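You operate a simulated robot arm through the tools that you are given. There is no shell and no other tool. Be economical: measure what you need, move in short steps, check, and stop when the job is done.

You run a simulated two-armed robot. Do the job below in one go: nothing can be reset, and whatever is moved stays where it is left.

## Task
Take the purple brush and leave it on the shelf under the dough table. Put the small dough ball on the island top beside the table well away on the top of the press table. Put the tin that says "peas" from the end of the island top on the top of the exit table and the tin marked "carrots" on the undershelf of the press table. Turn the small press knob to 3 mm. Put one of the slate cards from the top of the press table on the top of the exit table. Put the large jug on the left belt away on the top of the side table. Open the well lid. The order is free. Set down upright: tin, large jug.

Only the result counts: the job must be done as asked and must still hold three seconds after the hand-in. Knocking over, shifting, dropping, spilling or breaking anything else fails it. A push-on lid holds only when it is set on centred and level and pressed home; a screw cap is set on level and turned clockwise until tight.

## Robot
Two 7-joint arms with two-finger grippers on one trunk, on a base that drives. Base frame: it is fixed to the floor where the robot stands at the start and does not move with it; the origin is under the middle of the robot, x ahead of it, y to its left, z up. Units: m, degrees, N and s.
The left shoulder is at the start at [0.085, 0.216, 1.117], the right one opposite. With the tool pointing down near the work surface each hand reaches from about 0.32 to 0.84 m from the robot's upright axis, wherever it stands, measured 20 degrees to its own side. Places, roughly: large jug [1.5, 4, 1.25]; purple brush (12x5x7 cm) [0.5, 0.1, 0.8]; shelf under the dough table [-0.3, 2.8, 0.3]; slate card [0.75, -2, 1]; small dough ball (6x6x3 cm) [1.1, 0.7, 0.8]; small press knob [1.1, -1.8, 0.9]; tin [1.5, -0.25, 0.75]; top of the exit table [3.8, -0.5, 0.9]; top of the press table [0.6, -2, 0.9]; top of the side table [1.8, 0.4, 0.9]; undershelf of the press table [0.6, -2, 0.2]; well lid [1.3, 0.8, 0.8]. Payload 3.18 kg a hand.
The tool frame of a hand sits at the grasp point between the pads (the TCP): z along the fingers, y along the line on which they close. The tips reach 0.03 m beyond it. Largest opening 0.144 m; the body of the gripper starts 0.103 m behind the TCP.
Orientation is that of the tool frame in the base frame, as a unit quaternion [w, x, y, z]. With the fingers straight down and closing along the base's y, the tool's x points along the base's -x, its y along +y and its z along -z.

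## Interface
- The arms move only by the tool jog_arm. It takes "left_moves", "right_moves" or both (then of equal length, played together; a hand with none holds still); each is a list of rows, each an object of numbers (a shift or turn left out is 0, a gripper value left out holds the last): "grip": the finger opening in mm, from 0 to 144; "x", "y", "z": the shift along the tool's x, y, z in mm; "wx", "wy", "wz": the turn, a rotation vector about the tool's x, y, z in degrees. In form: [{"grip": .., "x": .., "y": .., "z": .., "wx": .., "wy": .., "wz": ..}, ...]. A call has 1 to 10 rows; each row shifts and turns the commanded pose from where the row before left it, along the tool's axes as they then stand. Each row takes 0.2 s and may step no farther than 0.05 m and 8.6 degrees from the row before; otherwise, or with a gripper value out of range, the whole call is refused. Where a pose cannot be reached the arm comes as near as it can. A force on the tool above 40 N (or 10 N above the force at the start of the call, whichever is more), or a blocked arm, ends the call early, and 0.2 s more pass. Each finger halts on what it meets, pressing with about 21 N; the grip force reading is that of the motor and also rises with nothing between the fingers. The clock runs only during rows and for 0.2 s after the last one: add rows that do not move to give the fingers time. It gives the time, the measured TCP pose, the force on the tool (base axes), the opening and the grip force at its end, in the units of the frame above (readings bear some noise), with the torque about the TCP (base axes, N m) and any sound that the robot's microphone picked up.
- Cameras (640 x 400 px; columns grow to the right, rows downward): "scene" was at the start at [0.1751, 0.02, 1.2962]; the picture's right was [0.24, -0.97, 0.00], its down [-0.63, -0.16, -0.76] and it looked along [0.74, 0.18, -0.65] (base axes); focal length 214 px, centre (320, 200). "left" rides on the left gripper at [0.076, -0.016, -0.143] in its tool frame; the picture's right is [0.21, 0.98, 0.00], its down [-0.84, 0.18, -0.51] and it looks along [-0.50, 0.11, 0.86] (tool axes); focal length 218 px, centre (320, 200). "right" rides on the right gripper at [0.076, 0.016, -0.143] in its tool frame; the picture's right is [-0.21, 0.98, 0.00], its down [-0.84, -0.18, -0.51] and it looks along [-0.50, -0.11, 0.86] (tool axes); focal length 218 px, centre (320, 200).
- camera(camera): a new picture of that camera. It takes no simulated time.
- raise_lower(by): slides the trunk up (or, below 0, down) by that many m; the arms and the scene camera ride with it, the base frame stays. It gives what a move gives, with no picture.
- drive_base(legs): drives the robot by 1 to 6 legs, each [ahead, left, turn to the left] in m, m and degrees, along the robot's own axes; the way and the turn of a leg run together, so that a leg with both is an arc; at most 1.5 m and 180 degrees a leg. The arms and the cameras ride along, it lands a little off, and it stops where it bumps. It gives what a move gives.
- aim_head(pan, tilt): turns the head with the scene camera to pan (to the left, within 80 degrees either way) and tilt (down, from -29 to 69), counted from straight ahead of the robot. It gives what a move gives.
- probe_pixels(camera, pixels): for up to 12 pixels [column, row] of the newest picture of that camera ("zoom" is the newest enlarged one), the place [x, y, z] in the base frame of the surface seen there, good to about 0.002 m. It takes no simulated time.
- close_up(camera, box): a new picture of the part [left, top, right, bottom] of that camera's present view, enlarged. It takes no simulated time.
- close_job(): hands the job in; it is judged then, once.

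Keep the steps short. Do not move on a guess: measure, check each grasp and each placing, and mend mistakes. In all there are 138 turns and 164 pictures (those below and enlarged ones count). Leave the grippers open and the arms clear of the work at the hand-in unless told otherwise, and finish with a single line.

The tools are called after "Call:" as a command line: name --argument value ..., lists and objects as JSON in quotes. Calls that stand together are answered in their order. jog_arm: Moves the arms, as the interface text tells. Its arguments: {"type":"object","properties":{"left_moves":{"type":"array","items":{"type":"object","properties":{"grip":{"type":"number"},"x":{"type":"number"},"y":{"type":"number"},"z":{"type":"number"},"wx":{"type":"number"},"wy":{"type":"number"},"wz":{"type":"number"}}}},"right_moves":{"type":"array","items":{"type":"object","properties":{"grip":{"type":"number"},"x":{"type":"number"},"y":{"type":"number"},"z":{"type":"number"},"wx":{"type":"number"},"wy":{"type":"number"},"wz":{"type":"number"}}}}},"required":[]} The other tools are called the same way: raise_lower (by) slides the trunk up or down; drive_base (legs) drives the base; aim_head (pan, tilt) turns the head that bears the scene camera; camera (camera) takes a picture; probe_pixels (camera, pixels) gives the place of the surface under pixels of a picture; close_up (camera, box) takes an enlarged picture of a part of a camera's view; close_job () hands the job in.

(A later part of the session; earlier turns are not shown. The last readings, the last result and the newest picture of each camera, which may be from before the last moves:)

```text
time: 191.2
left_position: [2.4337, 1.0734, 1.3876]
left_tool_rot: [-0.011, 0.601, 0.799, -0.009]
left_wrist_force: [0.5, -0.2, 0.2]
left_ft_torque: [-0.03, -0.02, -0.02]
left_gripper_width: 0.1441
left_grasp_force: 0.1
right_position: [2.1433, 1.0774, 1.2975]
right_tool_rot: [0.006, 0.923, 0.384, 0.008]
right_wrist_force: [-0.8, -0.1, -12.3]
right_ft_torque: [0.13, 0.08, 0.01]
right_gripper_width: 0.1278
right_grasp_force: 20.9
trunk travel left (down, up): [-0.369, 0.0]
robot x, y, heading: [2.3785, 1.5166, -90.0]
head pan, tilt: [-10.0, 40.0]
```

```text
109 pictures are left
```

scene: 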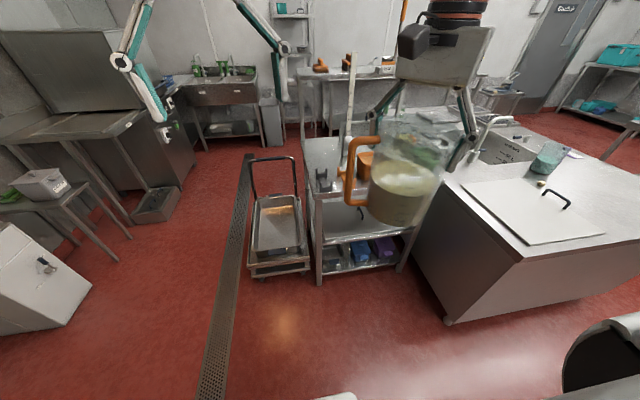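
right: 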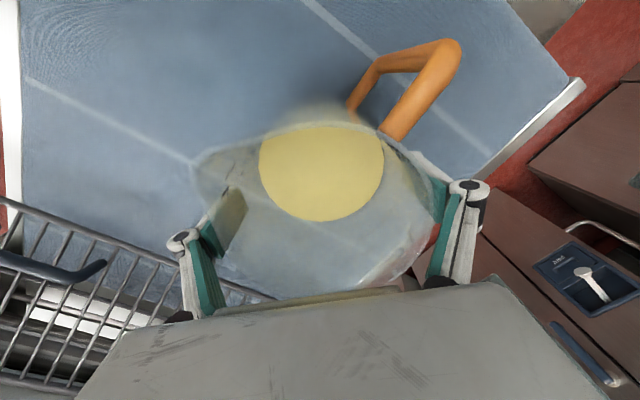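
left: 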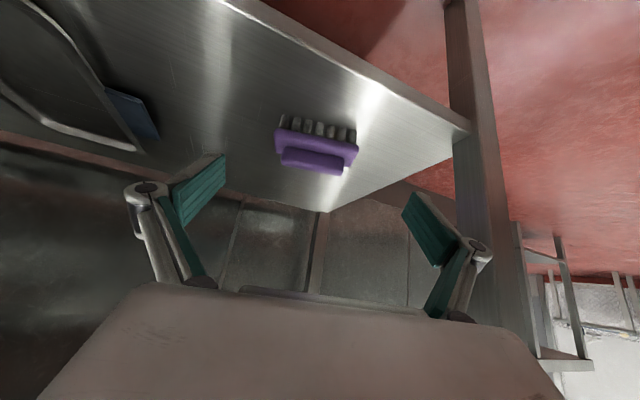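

A low trolley stands next to the table. I'll probe it and the free table region.

Call:
close_up --camera "scene" --box '[230, 90, 430, 250]'

Call:
probe_pixels --camera "scene" --pixels '[[280, 272], [305, 262], [250, 268], [280, 160], [253, 180], [325, 165], [318, 150], [350, 70], [345, 150], [340, 130], [328, 145], [543, 183]]'

```text
2.50 times, centred on (330, 170) of scene
```

zoom: 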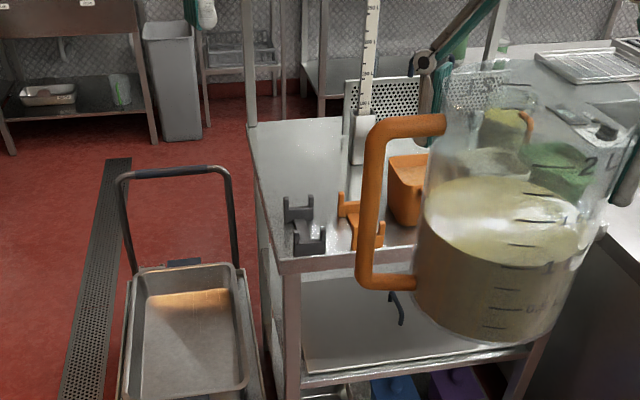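

```text
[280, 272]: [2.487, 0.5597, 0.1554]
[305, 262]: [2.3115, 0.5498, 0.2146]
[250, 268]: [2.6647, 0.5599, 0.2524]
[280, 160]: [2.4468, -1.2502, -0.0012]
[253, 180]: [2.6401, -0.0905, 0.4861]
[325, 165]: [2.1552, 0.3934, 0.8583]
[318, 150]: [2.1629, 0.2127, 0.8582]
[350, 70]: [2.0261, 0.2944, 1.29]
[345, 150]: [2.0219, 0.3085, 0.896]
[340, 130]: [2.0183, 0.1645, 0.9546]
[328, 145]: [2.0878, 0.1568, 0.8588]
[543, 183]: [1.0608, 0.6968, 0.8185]
```

The free spot is (2.14, 0.31). The pole is at x 2.02, and the trolley's front is at y 0.56. I'll drive ahead 0.55 m.

Call:
drive_base --legs '[[0.555, 0, 0]]'

Call:
jog_arm --right_moves '[{}]'

Call:
camera --camera "scene"

Call:
camera --camera "right"

```text
time: 194.4
left_position: [2.4327, 0.5172, 1.3884]
left_tool_rot: [-0.01, 0.601, 0.799, -0.008]
left_wrist_force: [-1.0, 0.3, -0.4]
left_ft_torque: [-0.01, -0.02, -0.01]
left_gripper_width: 0.144
left_grasp_force: 0.0
right_position: [2.1414, 0.5227, 1.2963]
right_tool_rot: [0.006, 0.924, 0.382, 0.007]
right_wrist_force: [-0.3, -0.8, -11.8]
right_ft_torque: [0.12, 0.07, 0.02]
right_gripper_width: 0.1275
right_grasp_force: 20.3
trunk travel left (down, up): [-0.369, 0.0]
robot x, y, heading: [2.3784, 0.9603, -90.0]
head pan, tilt: [-10.0, 40.0]
```

```text
time: 194.8
left_position: [2.4322, 0.5187, 1.3887]
left_tool_rot: [-0.011, 0.601, 0.799, -0.008]
left_wrist_force: [-0.5, 0.9, 0.7]
left_ft_torque: [0.0, 0.02, 0.0]
left_gripper_width: 0.1439
left_grasp_force: 0.1
right_position: [2.1427, 0.5244, 1.2967]
right_tool_rot: [0.006, 0.924, 0.383, 0.007]
right_wrist_force: [-0.1, 0.6, -11.4]
right_ft_torque: [0.09, 0.09, 0.01]
right_gripper_width: 0.1277
right_grasp_force: 21.1
trunk travel left (down, up): [-0.369, 0.0]
robot x, y, heading: [2.3734, 0.9649, -89.9]
head pan, tilt: [-10.0, 40.0]
```

```text
107 pictures are left
```

scene: 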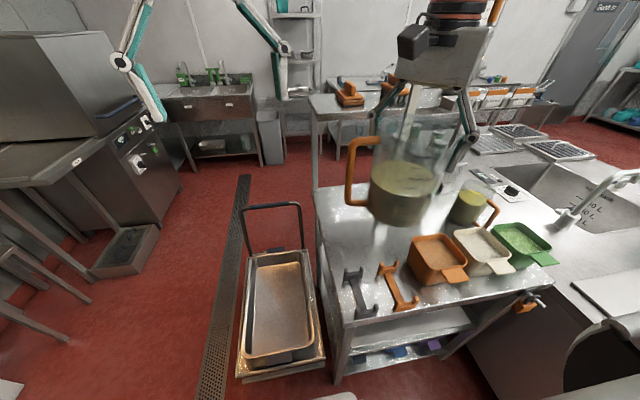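

```text
106 pictures are left
```

right: 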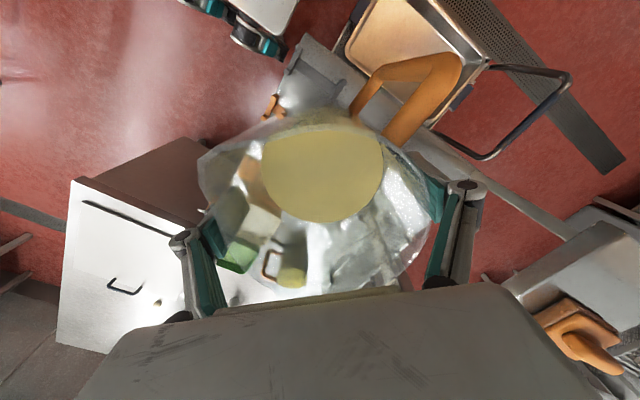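

An upper shelf sits behind at about (345,112). I'll probe it, the post, and the free area for clearance.

Call:
probe_pixels --camera "scene" --pixels '[[325, 118], [360, 116], [316, 150], [315, 185], [350, 215], [335, 240], [365, 235], [495, 10], [345, 100], [340, 205], [340, 195], [410, 115]]'

```text
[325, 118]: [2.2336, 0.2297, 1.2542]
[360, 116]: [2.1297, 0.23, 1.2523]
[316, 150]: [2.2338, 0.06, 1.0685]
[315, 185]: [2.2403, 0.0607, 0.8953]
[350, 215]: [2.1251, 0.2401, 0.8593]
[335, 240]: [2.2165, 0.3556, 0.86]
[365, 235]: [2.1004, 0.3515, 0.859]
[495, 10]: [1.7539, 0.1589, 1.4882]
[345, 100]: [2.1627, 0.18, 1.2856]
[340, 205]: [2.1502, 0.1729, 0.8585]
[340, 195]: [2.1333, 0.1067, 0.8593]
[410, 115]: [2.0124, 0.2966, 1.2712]
```

Call:
probe_pixels --camera "scene" --pixels '[[348, 268], [358, 290], [372, 305], [385, 268], [392, 290], [352, 262], [412, 245], [345, 258], [380, 255]]'

```text
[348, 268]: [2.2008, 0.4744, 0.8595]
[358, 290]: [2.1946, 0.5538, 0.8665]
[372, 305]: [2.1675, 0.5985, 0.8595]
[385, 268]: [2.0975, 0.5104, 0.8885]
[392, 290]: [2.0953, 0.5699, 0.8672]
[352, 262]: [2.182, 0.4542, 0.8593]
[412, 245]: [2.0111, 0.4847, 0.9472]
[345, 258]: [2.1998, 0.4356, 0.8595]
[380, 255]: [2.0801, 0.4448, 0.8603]
```

The clips start at y≈0.48, so I'll place the jug at (2.145, 0.37). Moving over it, then down to just above the top.

Call:
jog_arm --right_moves '[{"x": -15, "y": 15}, {"x": -22, "y": 22}, {"x": -25, "y": 25}, {"x": -25, "y": 25}, {"x": -15, "y": 15}, {"x": -7, "y": 7}, {}]'

Call:
jog_arm --right_moves '[{"z": 20}, {"z": 35}, {"z": 35}, {"z": 35}, {"z": 35}, {"z": 35}, {"z": 30}, {"z": 20}, {"z": 15}]'

Call:
close_up --camera "scene" --box '[280, 80, 520, 330]'

```text
time: 196.4
left_position: [2.432, 0.5156, 1.3874]
left_tool_rot: [-0.01, 0.602, 0.799, -0.009]
left_wrist_force: [-0.3, 0.5, -0.3]
left_ft_torque: [-0.02, 0.02, -0.01]
left_gripper_width: 0.144
left_grasp_force: 0.0
right_position: [2.1417, 0.3678, 1.2972]
right_tool_rot: [0.006, 0.923, 0.384, 0.007]
right_wrist_force: [0.9, 0.3, -11.8]
right_ft_torque: [0.13, 0.08, 0.01]
right_gripper_width: 0.1272
right_grasp_force: 21.1
trunk travel left (down, up): [-0.369, 0.0]
robot x, y, heading: [2.3781, 0.9645, -90.1]
head pan, tilt: [-10.0, 40.0]
```

```text
time: 198.4
left_position: [2.4311, 0.5174, 1.3876]
left_tool_rot: [-0.01, 0.602, 0.799, -0.009]
left_wrist_force: [-0.8, 0.4, 0.6]
left_ft_torque: [0.0, -0.03, 0.0]
left_gripper_width: 0.144
left_grasp_force: 0.1
right_position: [2.1476, 0.3667, 1.0371]
right_tool_rot: [0.006, 0.924, 0.383, 0.007]
right_wrist_force: [0.0, 0.4, -11.0]
right_ft_torque: [0.16, 0.09, 0.0]
right_gripper_width: 0.1274
right_grasp_force: 20.8
trunk travel left (down, up): [-0.369, 0.0]
robot x, y, heading: [2.3788, 0.9623, -90.2]
head pan, tilt: [-10.0, 40.0]
```

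```text
1.60 times, centred on (400, 205) of scene
```

zoom: 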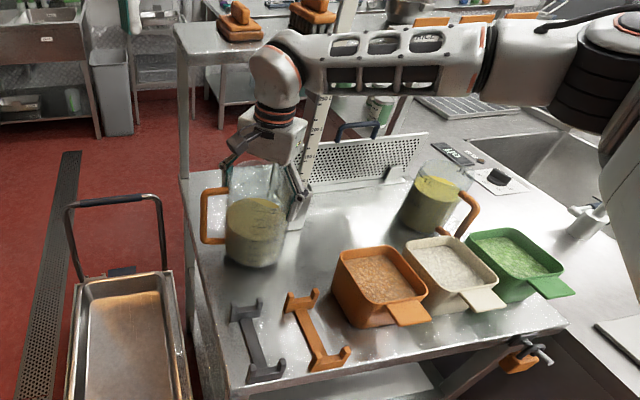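

The spot is clear. I'll lower in small steps to contact.

Call:
jog_arm --right_moves '[{"z": 8}, {"z": 8}, {"z": 5}, {"z": 3}, {}]'

Call:
close_up --camera "scene" --box '[330, 150, 430, 260]'

```text
time: 199.6
left_position: [2.4316, 0.5163, 1.3886]
left_tool_rot: [-0.01, 0.602, 0.799, -0.009]
left_wrist_force: [-0.5, -0.1, 0.1]
left_ft_torque: [0.0, -0.01, -0.02]
left_gripper_width: 0.144
left_grasp_force: 0.1
right_position: [2.1474, 0.3673, 1.0133]
right_tool_rot: [0.006, 0.924, 0.383, 0.008]
right_wrist_force: [0.1, -0.2, -11.3]
right_ft_torque: [0.12, 0.08, 0.0]
right_gripper_width: 0.1274
right_grasp_force: 21.1
trunk travel left (down, up): [-0.369, 0.0]
robot x, y, heading: [2.373, 0.958, -89.7]
head pan, tilt: [-10.0, 40.0]
```

```text
3.64 times, centred on (380, 205) of scene
```

zoom: 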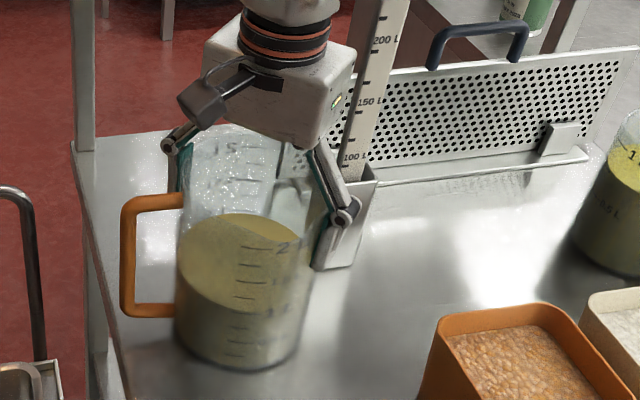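

Call:
jog_arm --right_moves '[{"z": 3}, {"z": 2}, {"z": 2}, {}]'

```text
time: 200.6
left_position: [2.4316, 0.5194, 1.3896]
left_tool_rot: [-0.01, 0.602, 0.799, -0.01]
left_wrist_force: [-0.7, 1.2, -0.2]
left_ft_torque: [0.0, 0.01, 0.0]
left_gripper_width: 0.1441
left_grasp_force: 0.1
right_position: [2.147, 0.3674, 1.0081]
right_tool_rot: [0.008, 0.924, 0.382, 0.007]
right_wrist_force: [-4.2, 0.3, 11.3]
right_ft_torque: [0.07, 0.27, 0.21]
right_gripper_width: 0.1276
right_grasp_force: 21.1
trunk travel left (down, up): [-0.369, 0.0]
robot x, y, heading: [2.3758, 0.9632, -90.3]
head pan, tilt: [-10.0, 40.0]
```

The force flipped to +11 N, so the jug is standing on the table. I'll open and rise straight up.

Call:
jog_arm --right_moves '[{"z": -1.5}, {"grip": 144}, {"grip": 144}, {"z": -15}, {"z": -30}, {"z": -40}, {"z": -40}, {"z": -40}, {"z": -40}, {"z": -40}]'

Call:
close_up --camera "scene" --box '[300, 120, 440, 280]'

```text
time: 202.8
left_position: [2.4319, 0.5189, 1.3884]
left_tool_rot: [-0.011, 0.602, 0.799, -0.011]
left_wrist_force: [0.2, 0.0, -0.5]
left_ft_torque: [0.0, -0.01, 0.05]
left_gripper_width: 0.1439
left_grasp_force: 0.0
right_position: [2.1447, 0.3698, 1.2549]
right_tool_rot: [0.007, 0.924, 0.383, 0.006]
right_wrist_force: [-0.2, 0.0, 0.4]
right_ft_torque: [-0.03, 0.01, 0.02]
right_gripper_width: 0.1441
right_grasp_force: 0.1
trunk travel left (down, up): [-0.369, 0.0]
robot x, y, heading: [2.379, 0.964, -90.2]
head pan, tilt: [-10.0, 40.0]
```

```text
2.50 times, centred on (370, 200) of scene
```

zoom: 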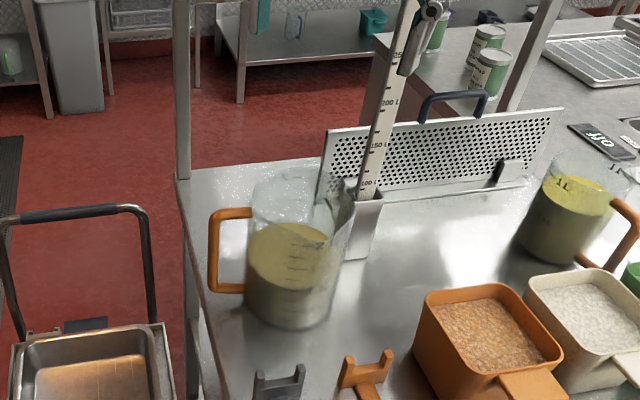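

The jug stands upright on the side table. I'll retract the hand and drive back to the island's left end to look at the lid and dough ball.

Call:
jog_arm --right_moves '[{"x": 25, "y": -25, "z": -10}, {"x": 30, "y": -30, "z": -10}, {"x": 30, "y": -30, "z": -10}, {"x": 25, "y": -25}, {"wz": -8.5}, {"wz": -8.5}, {"wz": -8.5}, {"wz": -8.5}, {"wz": -8.5}]'

Call:
drive_base --legs '[[-0.57, 0, 0], [0, -1.05, 0]]'

Call:
aim_head --pan 0 --tilt 50

Call:
camera --camera "scene"

```text
time: 204.8
left_position: [2.4328, 0.5187, 1.3886]
left_tool_rot: [-0.01, 0.602, 0.798, -0.01]
left_wrist_force: [-0.9, 0.5, 0.0]
left_ft_torque: [0.02, -0.02, 0.02]
left_gripper_width: 0.1437
left_grasp_force: 0.0
right_position: [2.1418, 0.5254, 1.2828]
right_tool_rot: [0.008, 0.721, 0.693, 0.003]
right_wrist_force: [-0.6, -0.4, 0.0]
right_ft_torque: [0.0, 0.0, 0.0]
right_gripper_width: 0.1441
right_grasp_force: 0.0
trunk travel left (down, up): [-0.369, 0.0]
robot x, y, heading: [2.3759, 0.9606, -90.0]
head pan, tilt: [-10.0, 40.0]
```

```text
time: 217.1
left_position: [1.387, 1.0895, 1.3889]
left_tool_rot: [-0.011, 0.603, 0.798, -0.01]
left_wrist_force: [-0.7, -0.3, -0.2]
left_ft_torque: [0.0, -0.01, 0.0]
left_gripper_width: 0.1439
left_grasp_force: 0.1
right_position: [1.0972, 1.0995, 1.2829]
right_tool_rot: [0.008, 0.723, 0.691, 0.003]
right_wrist_force: [0.9, -0.9, -0.5]
right_ft_torque: [-0.03, 0.04, 0.0]
right_gripper_width: 0.1442
right_grasp_force: 0.0
trunk travel left (down, up): [-0.369, 0.0]
robot x, y, heading: [1.3287, 1.5319, -90.2]
head pan, tilt: [-10.0, 40.0]
```

```text
time: 217.8
left_position: [1.3866, 1.0902, 1.3889]
left_tool_rot: [-0.01, 0.603, 0.798, -0.009]
left_wrist_force: [-1.1, 0.2, -0.1]
left_ft_torque: [-0.01, 0.0, 0.02]
left_gripper_width: 0.1438
left_grasp_force: 0.0
right_position: [1.0969, 1.0978, 1.282]
right_tool_rot: [0.007, 0.724, 0.69, 0.004]
right_wrist_force: [-0.5, -0.6, -0.1]
right_ft_torque: [-0.01, 0.0, -0.05]
right_gripper_width: 0.1437
right_grasp_force: 0.0
trunk travel left (down, up): [-0.369, 0.0]
robot x, y, heading: [1.3312, 1.5344, -90.1]
head pan, tilt: [0.0, 50.0]
```

```text
102 pictures are left
```

scene: 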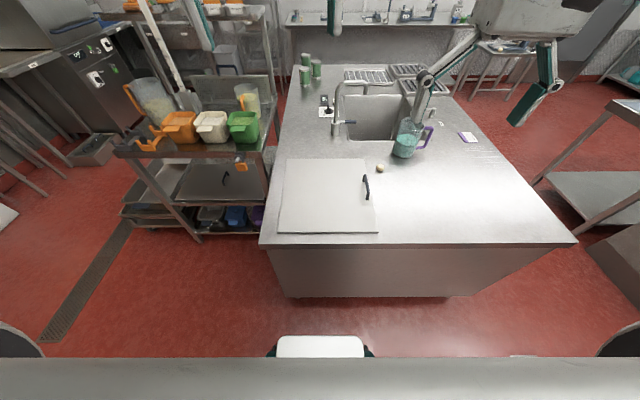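

The lid plate is centred at about (325,195) with its handle on the -x edge at (366,187). The dough ball is at (380,168). I'll zoom in on both.

Call:
close_up --camera "scene" --box '[255, 110, 455, 260]'

Call:
probe_pixels --camera "zoom" --pixels '[[100, 158], [365, 156], [390, 388], [82, 390], [345, 205], [365, 285], [355, 240], [398, 185], [390, 186], [400, 196], [410, 187], [230, 280]]'

```text
2.67 times, centred on (355, 185) of scene
```

zoom: 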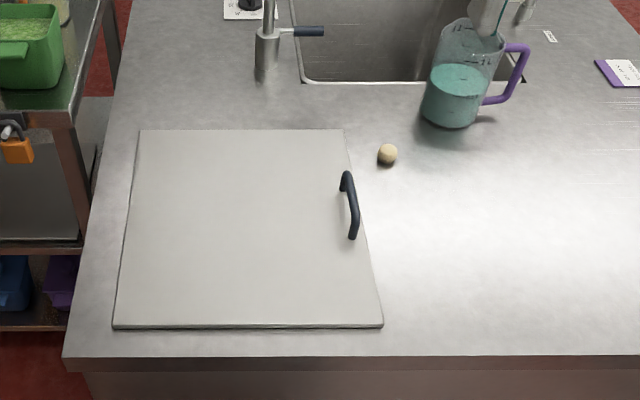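

```text
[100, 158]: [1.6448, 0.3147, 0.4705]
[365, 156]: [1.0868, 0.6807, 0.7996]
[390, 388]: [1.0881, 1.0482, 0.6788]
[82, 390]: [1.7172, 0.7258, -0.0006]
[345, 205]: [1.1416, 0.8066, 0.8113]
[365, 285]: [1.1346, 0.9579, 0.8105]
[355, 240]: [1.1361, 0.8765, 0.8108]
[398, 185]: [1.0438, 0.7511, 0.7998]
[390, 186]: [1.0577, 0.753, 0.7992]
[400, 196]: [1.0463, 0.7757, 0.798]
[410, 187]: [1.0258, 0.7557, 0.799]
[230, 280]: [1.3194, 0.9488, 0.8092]
```

Call:
probe_pixels --camera "zoom" --pixels '[[145, 133], [343, 133], [378, 322], [118, 322], [345, 178], [352, 200], [353, 232], [387, 150], [387, 156], [380, 155], [395, 155], [387, 163]]'

Call:
close_up --camera "scene" --box '[345, 150, 405, 205]'

```text
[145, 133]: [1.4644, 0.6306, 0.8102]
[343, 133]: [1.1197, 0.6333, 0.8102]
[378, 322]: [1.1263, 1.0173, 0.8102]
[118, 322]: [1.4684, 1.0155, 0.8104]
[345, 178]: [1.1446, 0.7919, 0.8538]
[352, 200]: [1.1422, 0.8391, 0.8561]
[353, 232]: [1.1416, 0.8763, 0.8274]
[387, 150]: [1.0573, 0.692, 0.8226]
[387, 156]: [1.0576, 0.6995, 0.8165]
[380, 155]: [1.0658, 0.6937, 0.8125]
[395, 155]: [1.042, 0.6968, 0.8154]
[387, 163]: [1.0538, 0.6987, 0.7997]
```

```text
7.27 times, centred on (375, 178) of scene
```

zoom: 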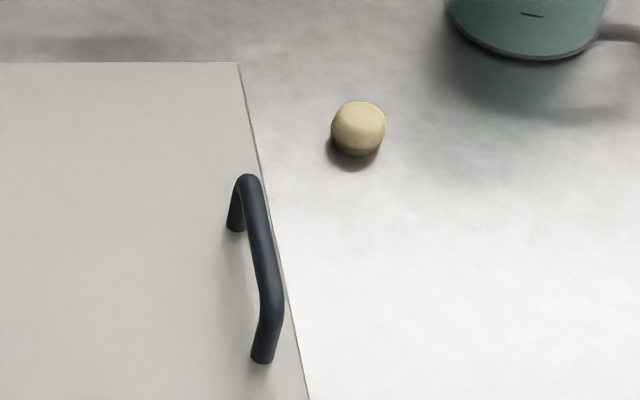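

Lid: x 1.12..1.466, y 0.632..1.017. The handle bar is at x 1.142, y 0.79..0.88, top z 0.856. The ball is centred near (1.055, 0.697). I'll probe my front bumper at (320,340) and the island edge before closing in.

Call:
probe_pixels --camera "scene" --pixels '[[320, 338], [320, 345], [275, 350], [340, 244], [340, 280]]'

Call:
probe_pixels --camera "zoom" --pixels '[[358, 103], [358, 128], [335, 130], [381, 130], [358, 152], [250, 180], [268, 280], [262, 350], [236, 222]]'

```text
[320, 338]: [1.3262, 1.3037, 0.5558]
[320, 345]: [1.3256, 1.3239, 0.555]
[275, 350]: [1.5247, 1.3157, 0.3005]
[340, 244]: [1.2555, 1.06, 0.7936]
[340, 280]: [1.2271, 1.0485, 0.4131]
```

```text
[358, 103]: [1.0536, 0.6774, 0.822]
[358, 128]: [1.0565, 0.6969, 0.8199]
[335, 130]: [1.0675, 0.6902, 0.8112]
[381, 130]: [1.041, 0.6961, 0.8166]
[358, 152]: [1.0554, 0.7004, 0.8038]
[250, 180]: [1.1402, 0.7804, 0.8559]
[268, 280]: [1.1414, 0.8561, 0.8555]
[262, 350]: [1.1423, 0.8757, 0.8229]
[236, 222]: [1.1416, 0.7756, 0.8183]
```

The bumper is 0.23 m ahead of the axis and the island edge is at y 1.06. I'll drive 0.16 m closer, lower the trunk 0.2, and narrow the right gripper to 70 mm.

Call:
drive_base --legs '[[0.16, 0, 0]]'

Call:
raise_lower --by -0.2

Call:
jog_arm --right_moves '[{"grip": 70}, {"x": -42, "z": 10}, {"x": -42, "z": 10}, {"x": -42, "z": 10}, {"x": -42, "z": 10}, {"x": -42, "z": 10}, {}]'

Call:
camera --camera "right"

```text
time: 219.3
left_position: [1.3875, 0.9292, 1.3884]
left_tool_rot: [-0.011, 0.601, 0.799, -0.009]
left_wrist_force: [0.1, -0.7, -0.1]
left_ft_torque: [0.06, -0.01, -0.01]
left_gripper_width: 0.1439
left_grasp_force: 0.0
right_position: [1.0968, 0.9378, 1.2818]
right_tool_rot: [0.008, 0.723, 0.691, 0.003]
right_wrist_force: [0.2, -1.1, -0.7]
right_ft_torque: [0.01, 0.04, 0.03]
right_gripper_width: 0.144
right_grasp_force: 0.0
trunk travel left (down, up): [-0.369, 0.0]
robot x, y, heading: [1.3343, 1.3772, -90.1]
head pan, tilt: [0.0, 50.0]
```

```text
time: 221.4
left_position: [1.3868, 0.9318, 1.1886]
left_tool_rot: [-0.01, 0.602, 0.798, -0.01]
left_wrist_force: [0.1, -0.1, 0.4]
left_ft_torque: [-0.03, 0.02, 0.0]
left_gripper_width: 0.1439
left_grasp_force: 0.1
right_position: [1.097, 0.9396, 1.084]
right_tool_rot: [0.009, 0.723, 0.69, 0.003]
right_wrist_force: [0.0, 0.9, -0.2]
right_ft_torque: [-0.03, 0.02, 0.02]
right_gripper_width: 0.1441
right_grasp_force: 0.1
trunk travel left (down, up): [-0.169, 0.2]
robot x, y, heading: [1.3295, 1.377, -90.2]
head pan, tilt: [0.0, 50.0]
```

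```text
time: 223.0
left_position: [1.386, 0.9316, 1.1889]
left_tool_rot: [-0.009, 0.602, 0.798, -0.011]
left_wrist_force: [0.0, -0.4, -0.3]
left_ft_torque: [-0.01, -0.02, 0.02]
left_gripper_width: 0.1443
left_grasp_force: 0.1
right_position: [1.088, 0.7263, 1.0349]
right_tool_rot: [0.01, 0.723, 0.691, 0.005]
right_wrist_force: [-0.3, -0.2, 0.7]
right_ft_torque: [-0.04, -0.03, -0.02]
right_gripper_width: 0.0703
right_grasp_force: 0.1
trunk travel left (down, up): [-0.169, 0.2]
robot x, y, heading: [1.3289, 1.3778, -90.2]
head pan, tilt: [0.0, 50.0]
```

```text
99 pictures are left
```

right: 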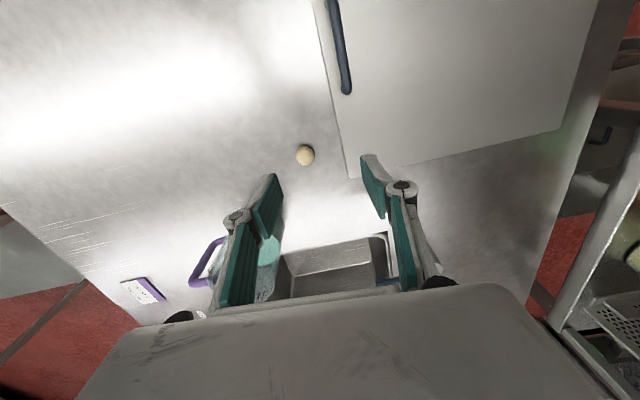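

Call:
probe_pixels --camera "right" --pixels '[[305, 155], [297, 155], [313, 155], [305, 147], [305, 163], [265, 270], [215, 255], [255, 290]]'

Call:
close_up --camera "scene" --box '[300, 80, 500, 220]'

```text
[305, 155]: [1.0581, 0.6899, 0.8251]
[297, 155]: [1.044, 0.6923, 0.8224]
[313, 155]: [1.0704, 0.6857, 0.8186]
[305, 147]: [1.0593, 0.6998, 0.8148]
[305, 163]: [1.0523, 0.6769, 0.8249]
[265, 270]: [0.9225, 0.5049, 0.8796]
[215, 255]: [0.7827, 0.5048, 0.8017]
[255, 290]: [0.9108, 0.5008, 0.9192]
```

```text
2.86 times, centred on (400, 150) of scene
```

zoom: 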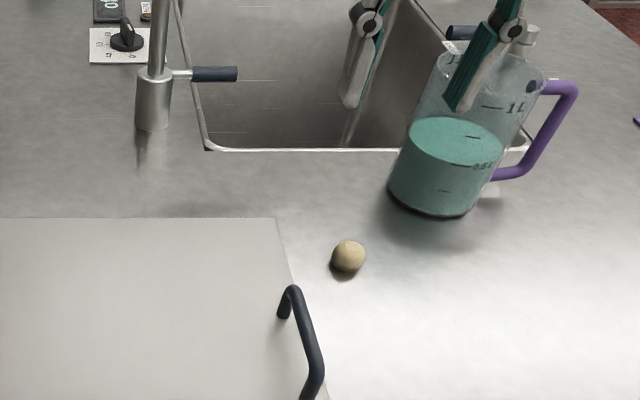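

The ball centre is (1.057, 0.688). I'll move over it and descend to TCP z≈0.835.

Call:
jog_arm --right_moves '[{"x": -20, "y": -14.5}, {"x": -19.5, "y": -14.5}, {"z": 40}, {"z": 40}, {"z": 40}, {"z": 40}, {"z": 20}, {"z": 20}, {}]'

Call:
camera --camera "right"

```text
time: 225.0
left_position: [1.3874, 0.9326, 1.1893]
left_tool_rot: [-0.01, 0.602, 0.798, -0.01]
left_wrist_force: [-1.9, -0.1, 0.3]
left_ft_torque: [0.02, -0.02, 0.01]
left_gripper_width: 0.1441
left_grasp_force: 0.1
right_position: [1.0939, 0.7271, 0.8372]
right_tool_rot: [0.011, 0.723, 0.691, 0.003]
right_wrist_force: [4.3, -0.5, 17.1]
right_ft_torque: [0.05, -0.82, -0.01]
right_gripper_width: 0.0766
right_grasp_force: 3.7
right hand out of reach, approached as far as the arm can: row 1, 2
trunk travel left (down, up): [-0.169, 0.2]
robot x, y, heading: [1.3301, 1.3737, -90.0]
head pan, tilt: [0.0, 50.0]
```

```text
97 pictures are left
```

right: 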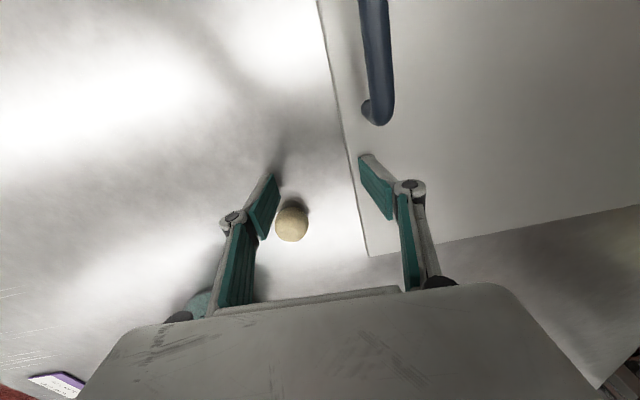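

The target was out of reach, and a finger touched the lid. I'll lift, then shift the base right and forward.

Call:
jog_arm --right_moves '[{"z": -30}, {"z": -40}]'

Call:
drive_base --legs '[[0.06, -0.1, 0]]'

Call:
jog_arm --right_moves '[{}]'

```text
time: 225.6
left_position: [1.3864, 0.9329, 1.1892]
left_tool_rot: [-0.009, 0.603, 0.798, -0.01]
left_wrist_force: [0.0, 1.0, -0.1]
left_ft_torque: [0.01, 0.02, -0.02]
left_gripper_width: 0.1441
left_grasp_force: 0.0
right_position: [1.0898, 0.729, 0.9048]
right_tool_rot: [0.009, 0.722, 0.691, 0.004]
right_wrist_force: [-0.2, 0.7, -0.3]
right_ft_torque: [-0.03, 0.01, 0.02]
right_gripper_width: 0.0701
right_grasp_force: 0.1
trunk travel left (down, up): [-0.169, 0.2]
robot x, y, heading: [1.3319, 1.3752, -90.2]
head pan, tilt: [0.0, 50.0]
```

```text
time: 227.2
left_position: [1.287, 0.9057, 1.1878]
left_tool_rot: [-0.01, 0.601, 0.799, -0.009]
left_wrist_force: [-0.4, -0.8, 0.3]
left_ft_torque: [0.04, 0.02, -0.01]
left_gripper_width: 0.1439
left_grasp_force: 0.1
right_position: [0.9902, 0.7017, 0.9024]
right_tool_rot: [0.008, 0.721, 0.693, 0.004]
right_wrist_force: [-0.4, 1.0, -1.0]
right_ft_torque: [0.0, -0.02, 0.03]
right_gripper_width: 0.07
right_grasp_force: 0.0
trunk travel left (down, up): [-0.169, 0.2]
robot x, y, heading: [1.2257, 1.3508, -90.0]
head pan, tilt: [0.0, 50.0]
```

```text
time: 227.6
left_position: [1.2873, 0.9059, 1.1887]
left_tool_rot: [-0.01, 0.601, 0.799, -0.009]
left_wrist_force: [0.4, -0.1, 0.2]
left_ft_torque: [-0.04, -0.04, -0.04]
left_gripper_width: 0.1443
left_grasp_force: 0.1
right_position: [0.9909, 0.7013, 0.9043]
right_tool_rot: [0.008, 0.721, 0.693, 0.005]
right_wrist_force: [-0.1, -0.1, 0.9]
right_ft_torque: [0.01, 0.03, 0.04]
right_gripper_width: 0.0699
right_grasp_force: 0.1
trunk travel left (down, up): [-0.169, 0.2]
robot x, y, heading: [1.2326, 1.3525, -90.1]
head pan, tilt: [0.0, 50.0]
```

Call:
jog_arm --right_moves '[{"x": -5, "y": 33.2}, {"x": -5.4, "y": 33.2}, {}]'

Call:
camera --camera "right"

```text
time: 228.4
left_position: [1.2869, 0.9063, 1.1873]
left_tool_rot: [-0.011, 0.601, 0.799, -0.01]
left_wrist_force: [0.0, 0.3, -0.1]
left_ft_torque: [-0.02, 0.01, -0.02]
left_gripper_width: 0.1442
left_grasp_force: 0.0
right_position: [1.0565, 0.6893, 0.9048]
right_tool_rot: [0.009, 0.722, 0.692, 0.004]
right_wrist_force: [-0.1, 0.6, 0.0]
right_ft_torque: [0.0, -0.01, 0.03]
right_gripper_width: 0.0698
right_grasp_force: 0.1
trunk travel left (down, up): [-0.169, 0.2]
robot x, y, heading: [1.2289, 1.3504, -90.0]
head pan, tilt: [0.0, 50.0]
```

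```text
96 pictures are left
```

right: 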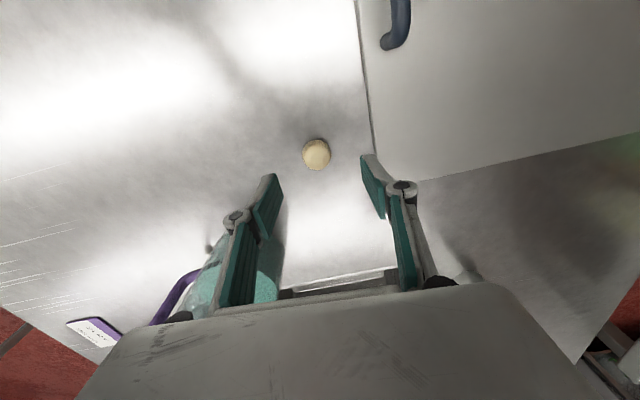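

I'm over the ball. I'll descend, close, and lift.

Call:
jog_arm --right_moves '[{"z": 35}, {"z": 20}, {"z": 14}, {"grip": 15}, {"grip": 15}, {"grip": 15}, {"grip": 15, "z": -30}, {"z": -40}, {"z": -40}]'

Call:
camera --camera "right"

```text
time: 230.4
left_position: [1.2877, 0.9071, 1.1897]
left_tool_rot: [-0.009, 0.602, 0.799, -0.01]
left_wrist_force: [-0.3, 0.1, 1.0]
left_ft_torque: [-0.03, 0.01, -0.02]
left_gripper_width: 0.1441
left_grasp_force: 0.1
right_position: [1.0569, 0.6904, 0.9485]
right_tool_rot: [0.009, 0.722, 0.692, 0.003]
right_wrist_force: [0.2, 0.3, 0.1]
right_ft_torque: [-0.03, 0.02, 0.0]
right_gripper_width: 0.0295
right_grasp_force: 21.0
trunk travel left (down, up): [-0.169, 0.2]
robot x, y, heading: [1.2266, 1.3497, -89.9]
head pan, tilt: [0.0, 50.0]
```

```text
95 pictures are left
```

right: 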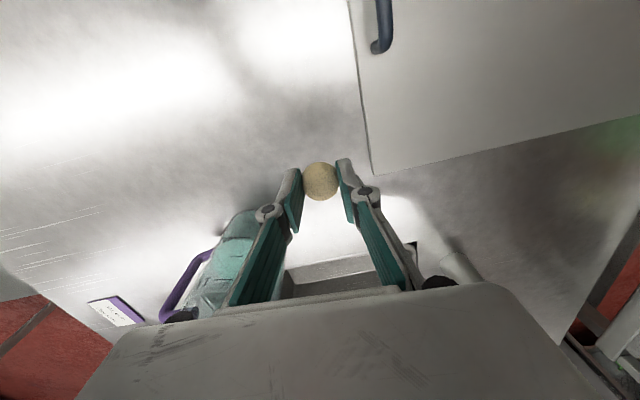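

The ball is held (0.0295). I'll retract it up and away, align the left hand to the lid handle at 60 mm opening, and shift the base 10 cm right.

Call:
jog_arm --right_moves '[{"z": -40}, {"z": -40}, {"x": 40, "z": -20}, {"x": 40, "y": -15}, {"x": 40, "y": -15}, {"x": 40, "y": -15}, {"x": 40, "y": -15}]' --left_moves '[{"grip": 60, "wz": 8}, {"grip": 60, "wz": 8}, {}, {}, {}, {}, {}]'

Call:
drive_base --legs '[[0, -0.1, 0]]'

Call:
jog_arm --left_moves '[{}]'

Call:
camera --camera "left"

```text
time: 232.0
left_position: [1.2869, 0.907, 1.189]
left_tool_rot: [-0.009, 0.706, 0.708, -0.011]
left_wrist_force: [0.1, -0.1, -0.1]
left_ft_torque: [-0.03, -0.02, 0.0]
left_gripper_width: 0.0603
left_grasp_force: 0.0
right_position: [1.0027, 0.8944, 1.0457]
right_tool_rot: [0.008, 0.722, 0.692, 0.003]
right_wrist_force: [0.2, 0.3, -0.2]
right_ft_torque: [0.0, -0.04, 0.01]
right_gripper_width: 0.0292
right_grasp_force: 20.9
trunk travel left (down, up): [-0.169, 0.2]
robot x, y, heading: [1.2317, 1.3499, -89.8]
head pan, tilt: [0.0, 50.0]
```

```text
time: 233.5
left_position: [1.1866, 0.9067, 1.187]
left_tool_rot: [-0.009, 0.707, 0.707, -0.01]
left_wrist_force: [-0.9, -0.6, 1.0]
left_ft_torque: [-0.02, -0.01, 0.0]
left_gripper_width: 0.0601
left_grasp_force: 0.1
right_position: [0.9043, 0.8934, 1.0455]
right_tool_rot: [0.008, 0.722, 0.692, 0.005]
right_wrist_force: [-0.3, 0.3, 0.6]
right_ft_torque: [0.0, -0.01, 0.0]
right_gripper_width: 0.0298
right_grasp_force: 21.1
trunk travel left (down, up): [-0.169, 0.2]
robot x, y, heading: [1.1334, 1.3515, -90.1]
head pan, tilt: [0.0, 50.0]
```

```text
time: 233.9
left_position: [1.1888, 0.9055, 1.1893]
left_tool_rot: [-0.009, 0.706, 0.708, -0.011]
left_wrist_force: [0.2, 0.8, -0.2]
left_ft_torque: [0.01, -0.02, 0.0]
left_gripper_width: 0.0602
left_grasp_force: 0.2
right_position: [0.9035, 0.8941, 1.0456]
right_tool_rot: [0.008, 0.722, 0.692, 0.004]
right_wrist_force: [-0.1, 0.5, 0.5]
right_ft_torque: [-0.02, -0.01, 0.0]
right_gripper_width: 0.0298
right_grasp_force: 21.2
trunk travel left (down, up): [-0.169, 0.2]
robot x, y, heading: [1.1304, 1.3519, -89.8]
head pan, tilt: [0.0, 50.0]
```

```text
94 pictures are left
```

left: 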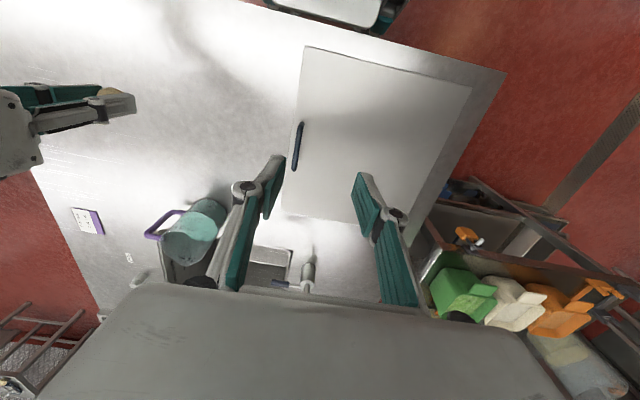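

I'll move the left hand above the handle bar (1.142, 0.828) and down to z 0.93.

Call:
jog_arm --left_moves '[{"x": -38.7, "y": -23.5}, {"x": -38.7, "y": -23.5}, {"z": 43}, {"z": 43}, {"z": 43}, {"z": 43}, {"z": 43}, {"z": 43}, {}]'

Call:
camera --camera "left"

```text
time: 235.9
left_position: [1.1325, 0.8293, 0.9304]
left_tool_rot: [-0.009, 0.706, 0.708, -0.011]
left_wrist_force: [0.1, 0.3, 0.3]
left_ft_torque: [-0.05, 0.03, -0.02]
left_gripper_width: 0.0601
left_grasp_force: 0.0
right_position: [0.9029, 0.8934, 1.0451]
right_tool_rot: [0.009, 0.722, 0.692, 0.003]
right_wrist_force: [0.6, 1.5, -0.3]
right_ft_torque: [-0.04, -0.01, -0.01]
right_gripper_width: 0.0295
right_grasp_force: 20.8
trunk travel left (down, up): [-0.169, 0.2]
robot x, y, heading: [1.1324, 1.3491, -90.1]
head pan, tilt: [0.0, 50.0]
```

```text
93 pictures are left
```

left: 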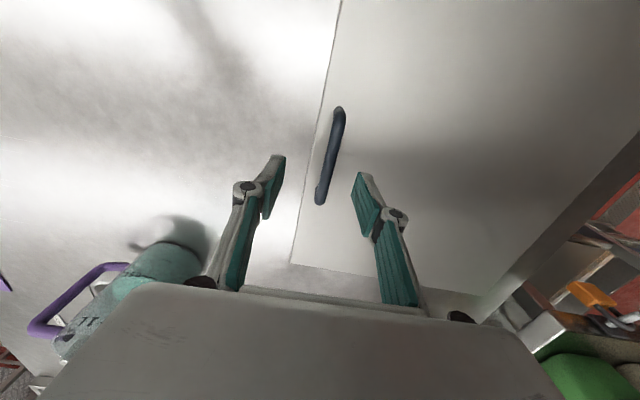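

I'll nudge +9 mm, descend onto the bar, and close.

Call:
jog_arm --left_moves '[{"y": 9}, {"z": 35}, {"z": 33}, {"grip": 5}, {"grip": 5}, {"grip": 5}, {"grip": 5}]'

Call:
camera --camera "left"

```text
time: 237.5
left_position: [1.142, 0.8277, 0.8626]
left_tool_rot: [-0.01, 0.706, 0.709, -0.009]
left_wrist_force: [20.9, 0.2, -9.2]
left_ft_torque: [-0.72, -0.26, -0.2]
left_gripper_width: 0.012
left_grasp_force: 41.8
right_position: [0.9056, 0.8925, 1.0451]
right_tool_rot: [0.007, 0.722, 0.692, 0.003]
right_wrist_force: [-0.2, -0.1, 0.1]
right_ft_torque: [-0.01, 0.02, 0.0]
right_gripper_width: 0.0291
right_grasp_force: 20.7
trunk travel left (down, up): [-0.169, 0.2]
robot x, y, heading: [1.1302, 1.3488, -89.9]
head pan, tilt: [0.0, 50.0]
```

```text
92 pictures are left
```

left: 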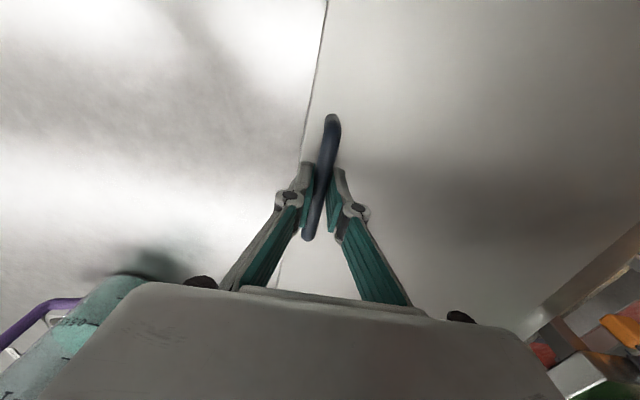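

The bar is gripped (12 mm). I'll test by lifting 15 mm along an arc, assuming a hinge at x≈1.466.

Call:
jog_arm --left_moves '[{"y": 2, "z": -5}, {"y": 1.5, "z": -10}, {}]'

Call:
close_up --camera "scene" --box '[200, 80, 440, 260]'

```text
time: 238.3
left_position: [1.1454, 0.8276, 0.878]
left_tool_rot: [-0.009, 0.706, 0.708, -0.011]
left_wrist_force: [13.5, -1.2, -8.7]
left_ft_torque: [0.41, -0.14, -0.14]
left_gripper_width: 0.0121
left_grasp_force: 41.9
right_position: [0.9047, 0.8932, 1.0452]
right_tool_rot: [0.008, 0.721, 0.693, 0.004]
right_wrist_force: [-0.2, -0.5, -1.0]
right_ft_torque: [-0.02, 0.04, 0.0]
right_gripper_width: 0.0295
right_grasp_force: 21.0
trunk travel left (down, up): [-0.169, 0.2]
robot x, y, heading: [1.1295, 1.3493, -89.9]
head pan, tilt: [0.0, 50.0]
```

```text
2.22 times, centred on (320, 170) of scene
```

zoom: 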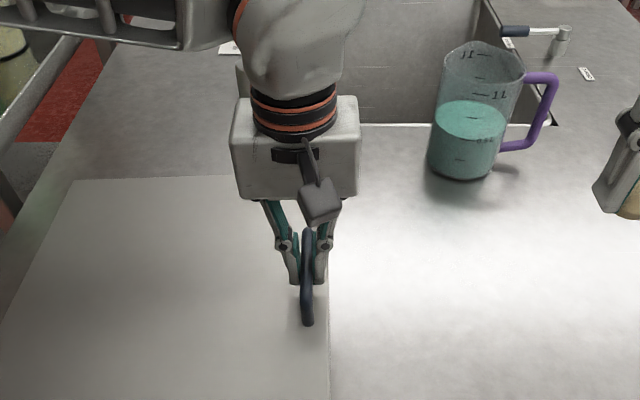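

Call:
probe_pixels --camera "zoom" --pixels '[[325, 370], [320, 330], [290, 350], [200, 350], [100, 300], [60, 350], [80, 190], [340, 370]]'

```text
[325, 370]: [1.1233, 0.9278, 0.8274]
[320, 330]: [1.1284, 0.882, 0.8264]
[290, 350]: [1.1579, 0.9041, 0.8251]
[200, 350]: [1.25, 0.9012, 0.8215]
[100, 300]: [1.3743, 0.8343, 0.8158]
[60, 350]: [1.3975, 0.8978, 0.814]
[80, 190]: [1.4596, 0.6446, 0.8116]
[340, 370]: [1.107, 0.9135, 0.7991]
```

The lid slope shows a hinge near x≈1.485, and it is opening about 2.7°. I'll follow the arc in stages with force checks.

Call:
jog_arm --left_moves '[{"y": 5, "z": -21.6}, {"y": 5, "z": -21.6}, {"y": 8, "z": -21.2}, {"y": 8, "z": -21.2}, {"y": 10.6, "z": -20}, {"y": 10.6, "z": -20}, {}]'

Call:
close_up --camera "scene" --box '[200, 80, 440, 260]'

```text
time: 239.9
left_position: [1.1945, 0.829, 1.0034]
left_tool_rot: [-0.009, 0.707, 0.707, -0.011]
left_wrist_force: [-5.0, -3.7, -1.3]
left_ft_torque: [0.02, 0.05, -0.39]
left_gripper_width: 0.012
left_grasp_force: 41.7
right_position: [0.9031, 0.8928, 1.0458]
right_tool_rot: [0.008, 0.722, 0.692, 0.005]
right_wrist_force: [0.0, 1.5, -0.3]
right_ft_torque: [0.02, 0.01, -0.02]
right_gripper_width: 0.0297
right_grasp_force: 21.3
trunk travel left (down, up): [-0.169, 0.2]
robot x, y, heading: [1.1286, 1.3557, -90.1]
head pan, tilt: [0.0, 50.0]
```

```text
2.22 times, centred on (320, 170) of scene
```

zoom: 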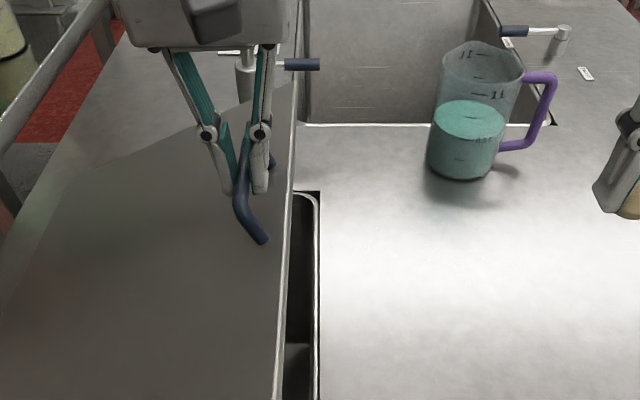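

The well is opening with small forces. Continuing the arc.

Call:
jog_arm --left_moves '[{"y": 13, "z": -18.5}, {"y": 13, "z": -18.5}, {"y": 15.4, "z": -16.5}, {"y": 15.4, "z": -16.5}, {"y": 17.4, "z": -14.4}, {"y": 17.4, "z": -14.4}, {"y": 19.2, "z": -12}, {"y": 19.2, "z": -12}, {"y": 20.6, "z": -9.4}, {"y": 20.6, "z": -9.4}]'

Call:
camera --camera "scene"

```text
time: 242.1
left_position: [1.3696, 0.8293, 1.1404]
left_tool_rot: [-0.008, 0.706, 0.708, -0.01]
left_wrist_force: [-7.3, -11.4, 17.1]
left_ft_torque: [-0.63, 0.22, -0.71]
left_gripper_width: 0.012
left_grasp_force: 41.9
right_position: [0.9024, 0.8927, 1.0447]
right_tool_rot: [0.009, 0.721, 0.692, 0.005]
right_wrist_force: [0.6, 0.1, -0.5]
right_ft_torque: [0.02, -0.01, -0.02]
right_gripper_width: 0.0296
right_grasp_force: 20.9
trunk travel left (down, up): [-0.169, 0.2]
robot x, y, heading: [1.1324, 1.3521, -90.1]
head pan, tilt: [0.0, 50.0]
```

```text
89 pictures are left
```

scene: 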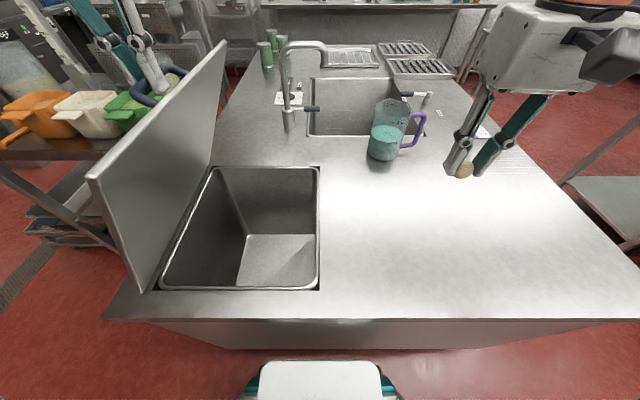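

The lid is at about 62°. The 17 N upward means I'm slightly inside the arc, so I'll bias up 5 mm and continue toward 85°.

Call:
jog_arm --left_moves '[{"z": -5}, {"y": 21.6, "z": -7.5}, {"y": 21.6, "z": -7}, {"y": 22.3, "z": -4.5}, {"y": 22.3, "z": -4}, {"y": 22.6, "z": -1}, {}]'

Call:
camera --camera "scene"

```text
time: 243.7
left_position: [1.3839, 0.8274, 1.1462]
left_tool_rot: [-0.009, 0.706, 0.708, -0.009]
left_wrist_force: [6.7, 5.3, -29.2]
left_ft_torque: [0.19, -0.09, -0.67]
left_gripper_width: 0.0122
left_grasp_force: 42.2
left hand out of reach, approached as far as the arm can: row 2, 3, 4, 5, 6
right_position: [0.9059, 0.8925, 1.0432]
right_tool_rot: [0.008, 0.721, 0.693, 0.003]
right_wrist_force: [0.4, -0.2, -0.2]
right_ft_torque: [0.03, -0.05, 0.01]
right_gripper_width: 0.0296
right_grasp_force: 21.3
trunk travel left (down, up): [-0.169, 0.2]
robot x, y, heading: [1.1315, 1.3493, -89.9]
head pan, tilt: [0.0, 50.0]
```

```text
88 pictures are left
```

scene: 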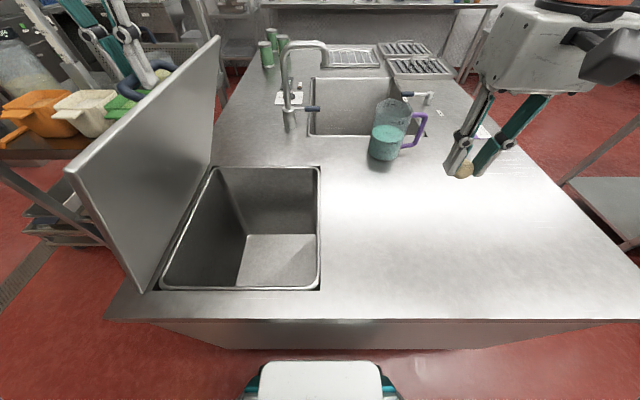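

The arm is at a limit at about 66°. I'll loosen the fingers slightly so they cage the bar, then push it along by strafing the base left 0.12 m.

Call:
jog_arm --left_moves '[{"grip": 26}, {}]'

Call:
drive_base --legs '[[0, 0.07, 0]]'

Call:
camera --camera "scene"

```text
time: 244.3
left_position: [1.3807, 0.8302, 1.15]
left_tool_rot: [-0.008, 0.706, 0.708, -0.011]
left_wrist_force: [0.5, 0.1, 0.1]
left_ft_torque: [-0.06, -0.02, 0.02]
left_gripper_width: 0.026
left_grasp_force: 0.1
right_position: [0.9028, 0.8932, 1.0451]
right_tool_rot: [0.009, 0.722, 0.692, 0.003]
right_wrist_force: [-0.5, -0.1, -0.2]
right_ft_torque: [-0.02, -0.02, 0.02]
right_gripper_width: 0.0297
right_grasp_force: 21.4
trunk travel left (down, up): [-0.169, 0.2]
robot x, y, heading: [1.1269, 1.3526, -89.9]
head pan, tilt: [0.0, 50.0]
```

```text
time: 245.6
left_position: [1.4517, 0.8289, 1.1475]
left_tool_rot: [-0.01, 0.706, 0.708, -0.011]
left_wrist_force: [0.2, -1.1, 0.3]
left_ft_torque: [0.0, 0.04, 0.02]
left_gripper_width: 0.0261
left_grasp_force: 0.0
right_position: [0.9738, 0.894, 1.0456]
right_tool_rot: [0.009, 0.721, 0.692, 0.004]
right_wrist_force: [0.5, -1.0, 1.3]
right_ft_torque: [-0.01, 0.03, 0.01]
right_gripper_width: 0.0298
right_grasp_force: 21.1
trunk travel left (down, up): [-0.169, 0.2]
robot x, y, heading: [1.2028, 1.3519, -89.9]
head pan, tilt: [0.0, 50.0]
```

```text
87 pictures are left
```

scene: 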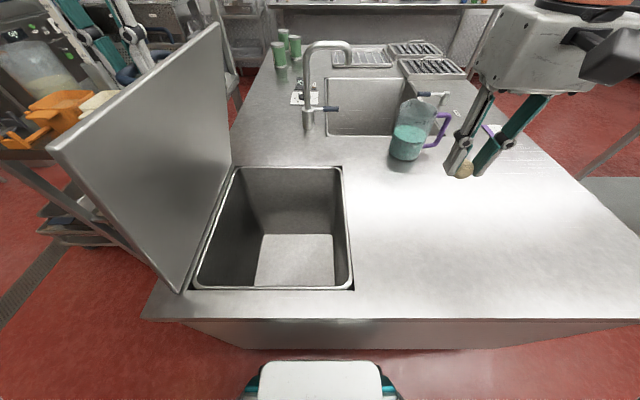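

The force reads near zero, so the hinge seems to hold by friction. I'll continue 0.09 m and probe the lid angle.

Call:
drive_base --legs '[[0, 0.09, 0]]'

Call:
camera --camera "scene"

Call:
probe_pixels --camera "scene" --pixels '[[100, 130], [180, 80], [215, 240], [225, 190], [230, 100], [200, 270], [240, 60], [150, 150]]'

```text
time: 247.1
left_position: [1.542, 0.8297, 1.1477]
left_tool_rot: [-0.009, 0.706, 0.708, -0.01]
left_wrist_force: [0.5, -0.5, 0.7]
left_ft_torque: [0.0, 0.02, -0.01]
left_gripper_width: 0.0262
left_grasp_force: 0.0
right_position: [1.0644, 0.8943, 1.045]
right_tool_rot: [0.008, 0.722, 0.692, 0.004]
right_wrist_force: [0.2, -1.1, 0.7]
right_ft_torque: [-0.02, -0.01, 0.02]
right_gripper_width: 0.0295
right_grasp_force: 21.3
trunk travel left (down, up): [-0.169, 0.2]
robot x, y, heading: [1.2903, 1.351, -89.9]
head pan, tilt: [0.0, 50.0]
```

```text
86 pictures are left
```

scene: 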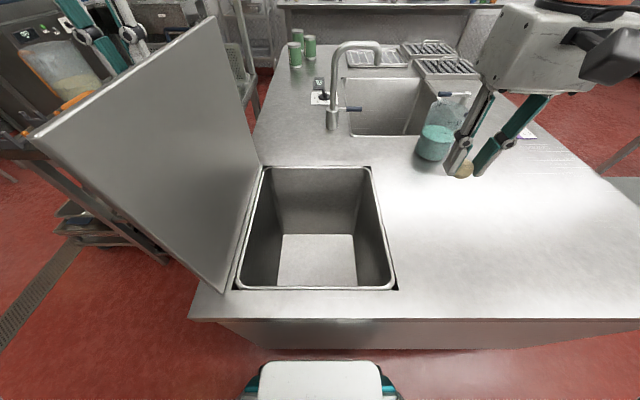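

```text
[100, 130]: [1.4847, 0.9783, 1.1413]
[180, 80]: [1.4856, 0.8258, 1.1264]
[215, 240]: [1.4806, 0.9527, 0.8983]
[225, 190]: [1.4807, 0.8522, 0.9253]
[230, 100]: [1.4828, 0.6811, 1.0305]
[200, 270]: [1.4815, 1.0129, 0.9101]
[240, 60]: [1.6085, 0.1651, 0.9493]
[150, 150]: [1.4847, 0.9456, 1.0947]
```

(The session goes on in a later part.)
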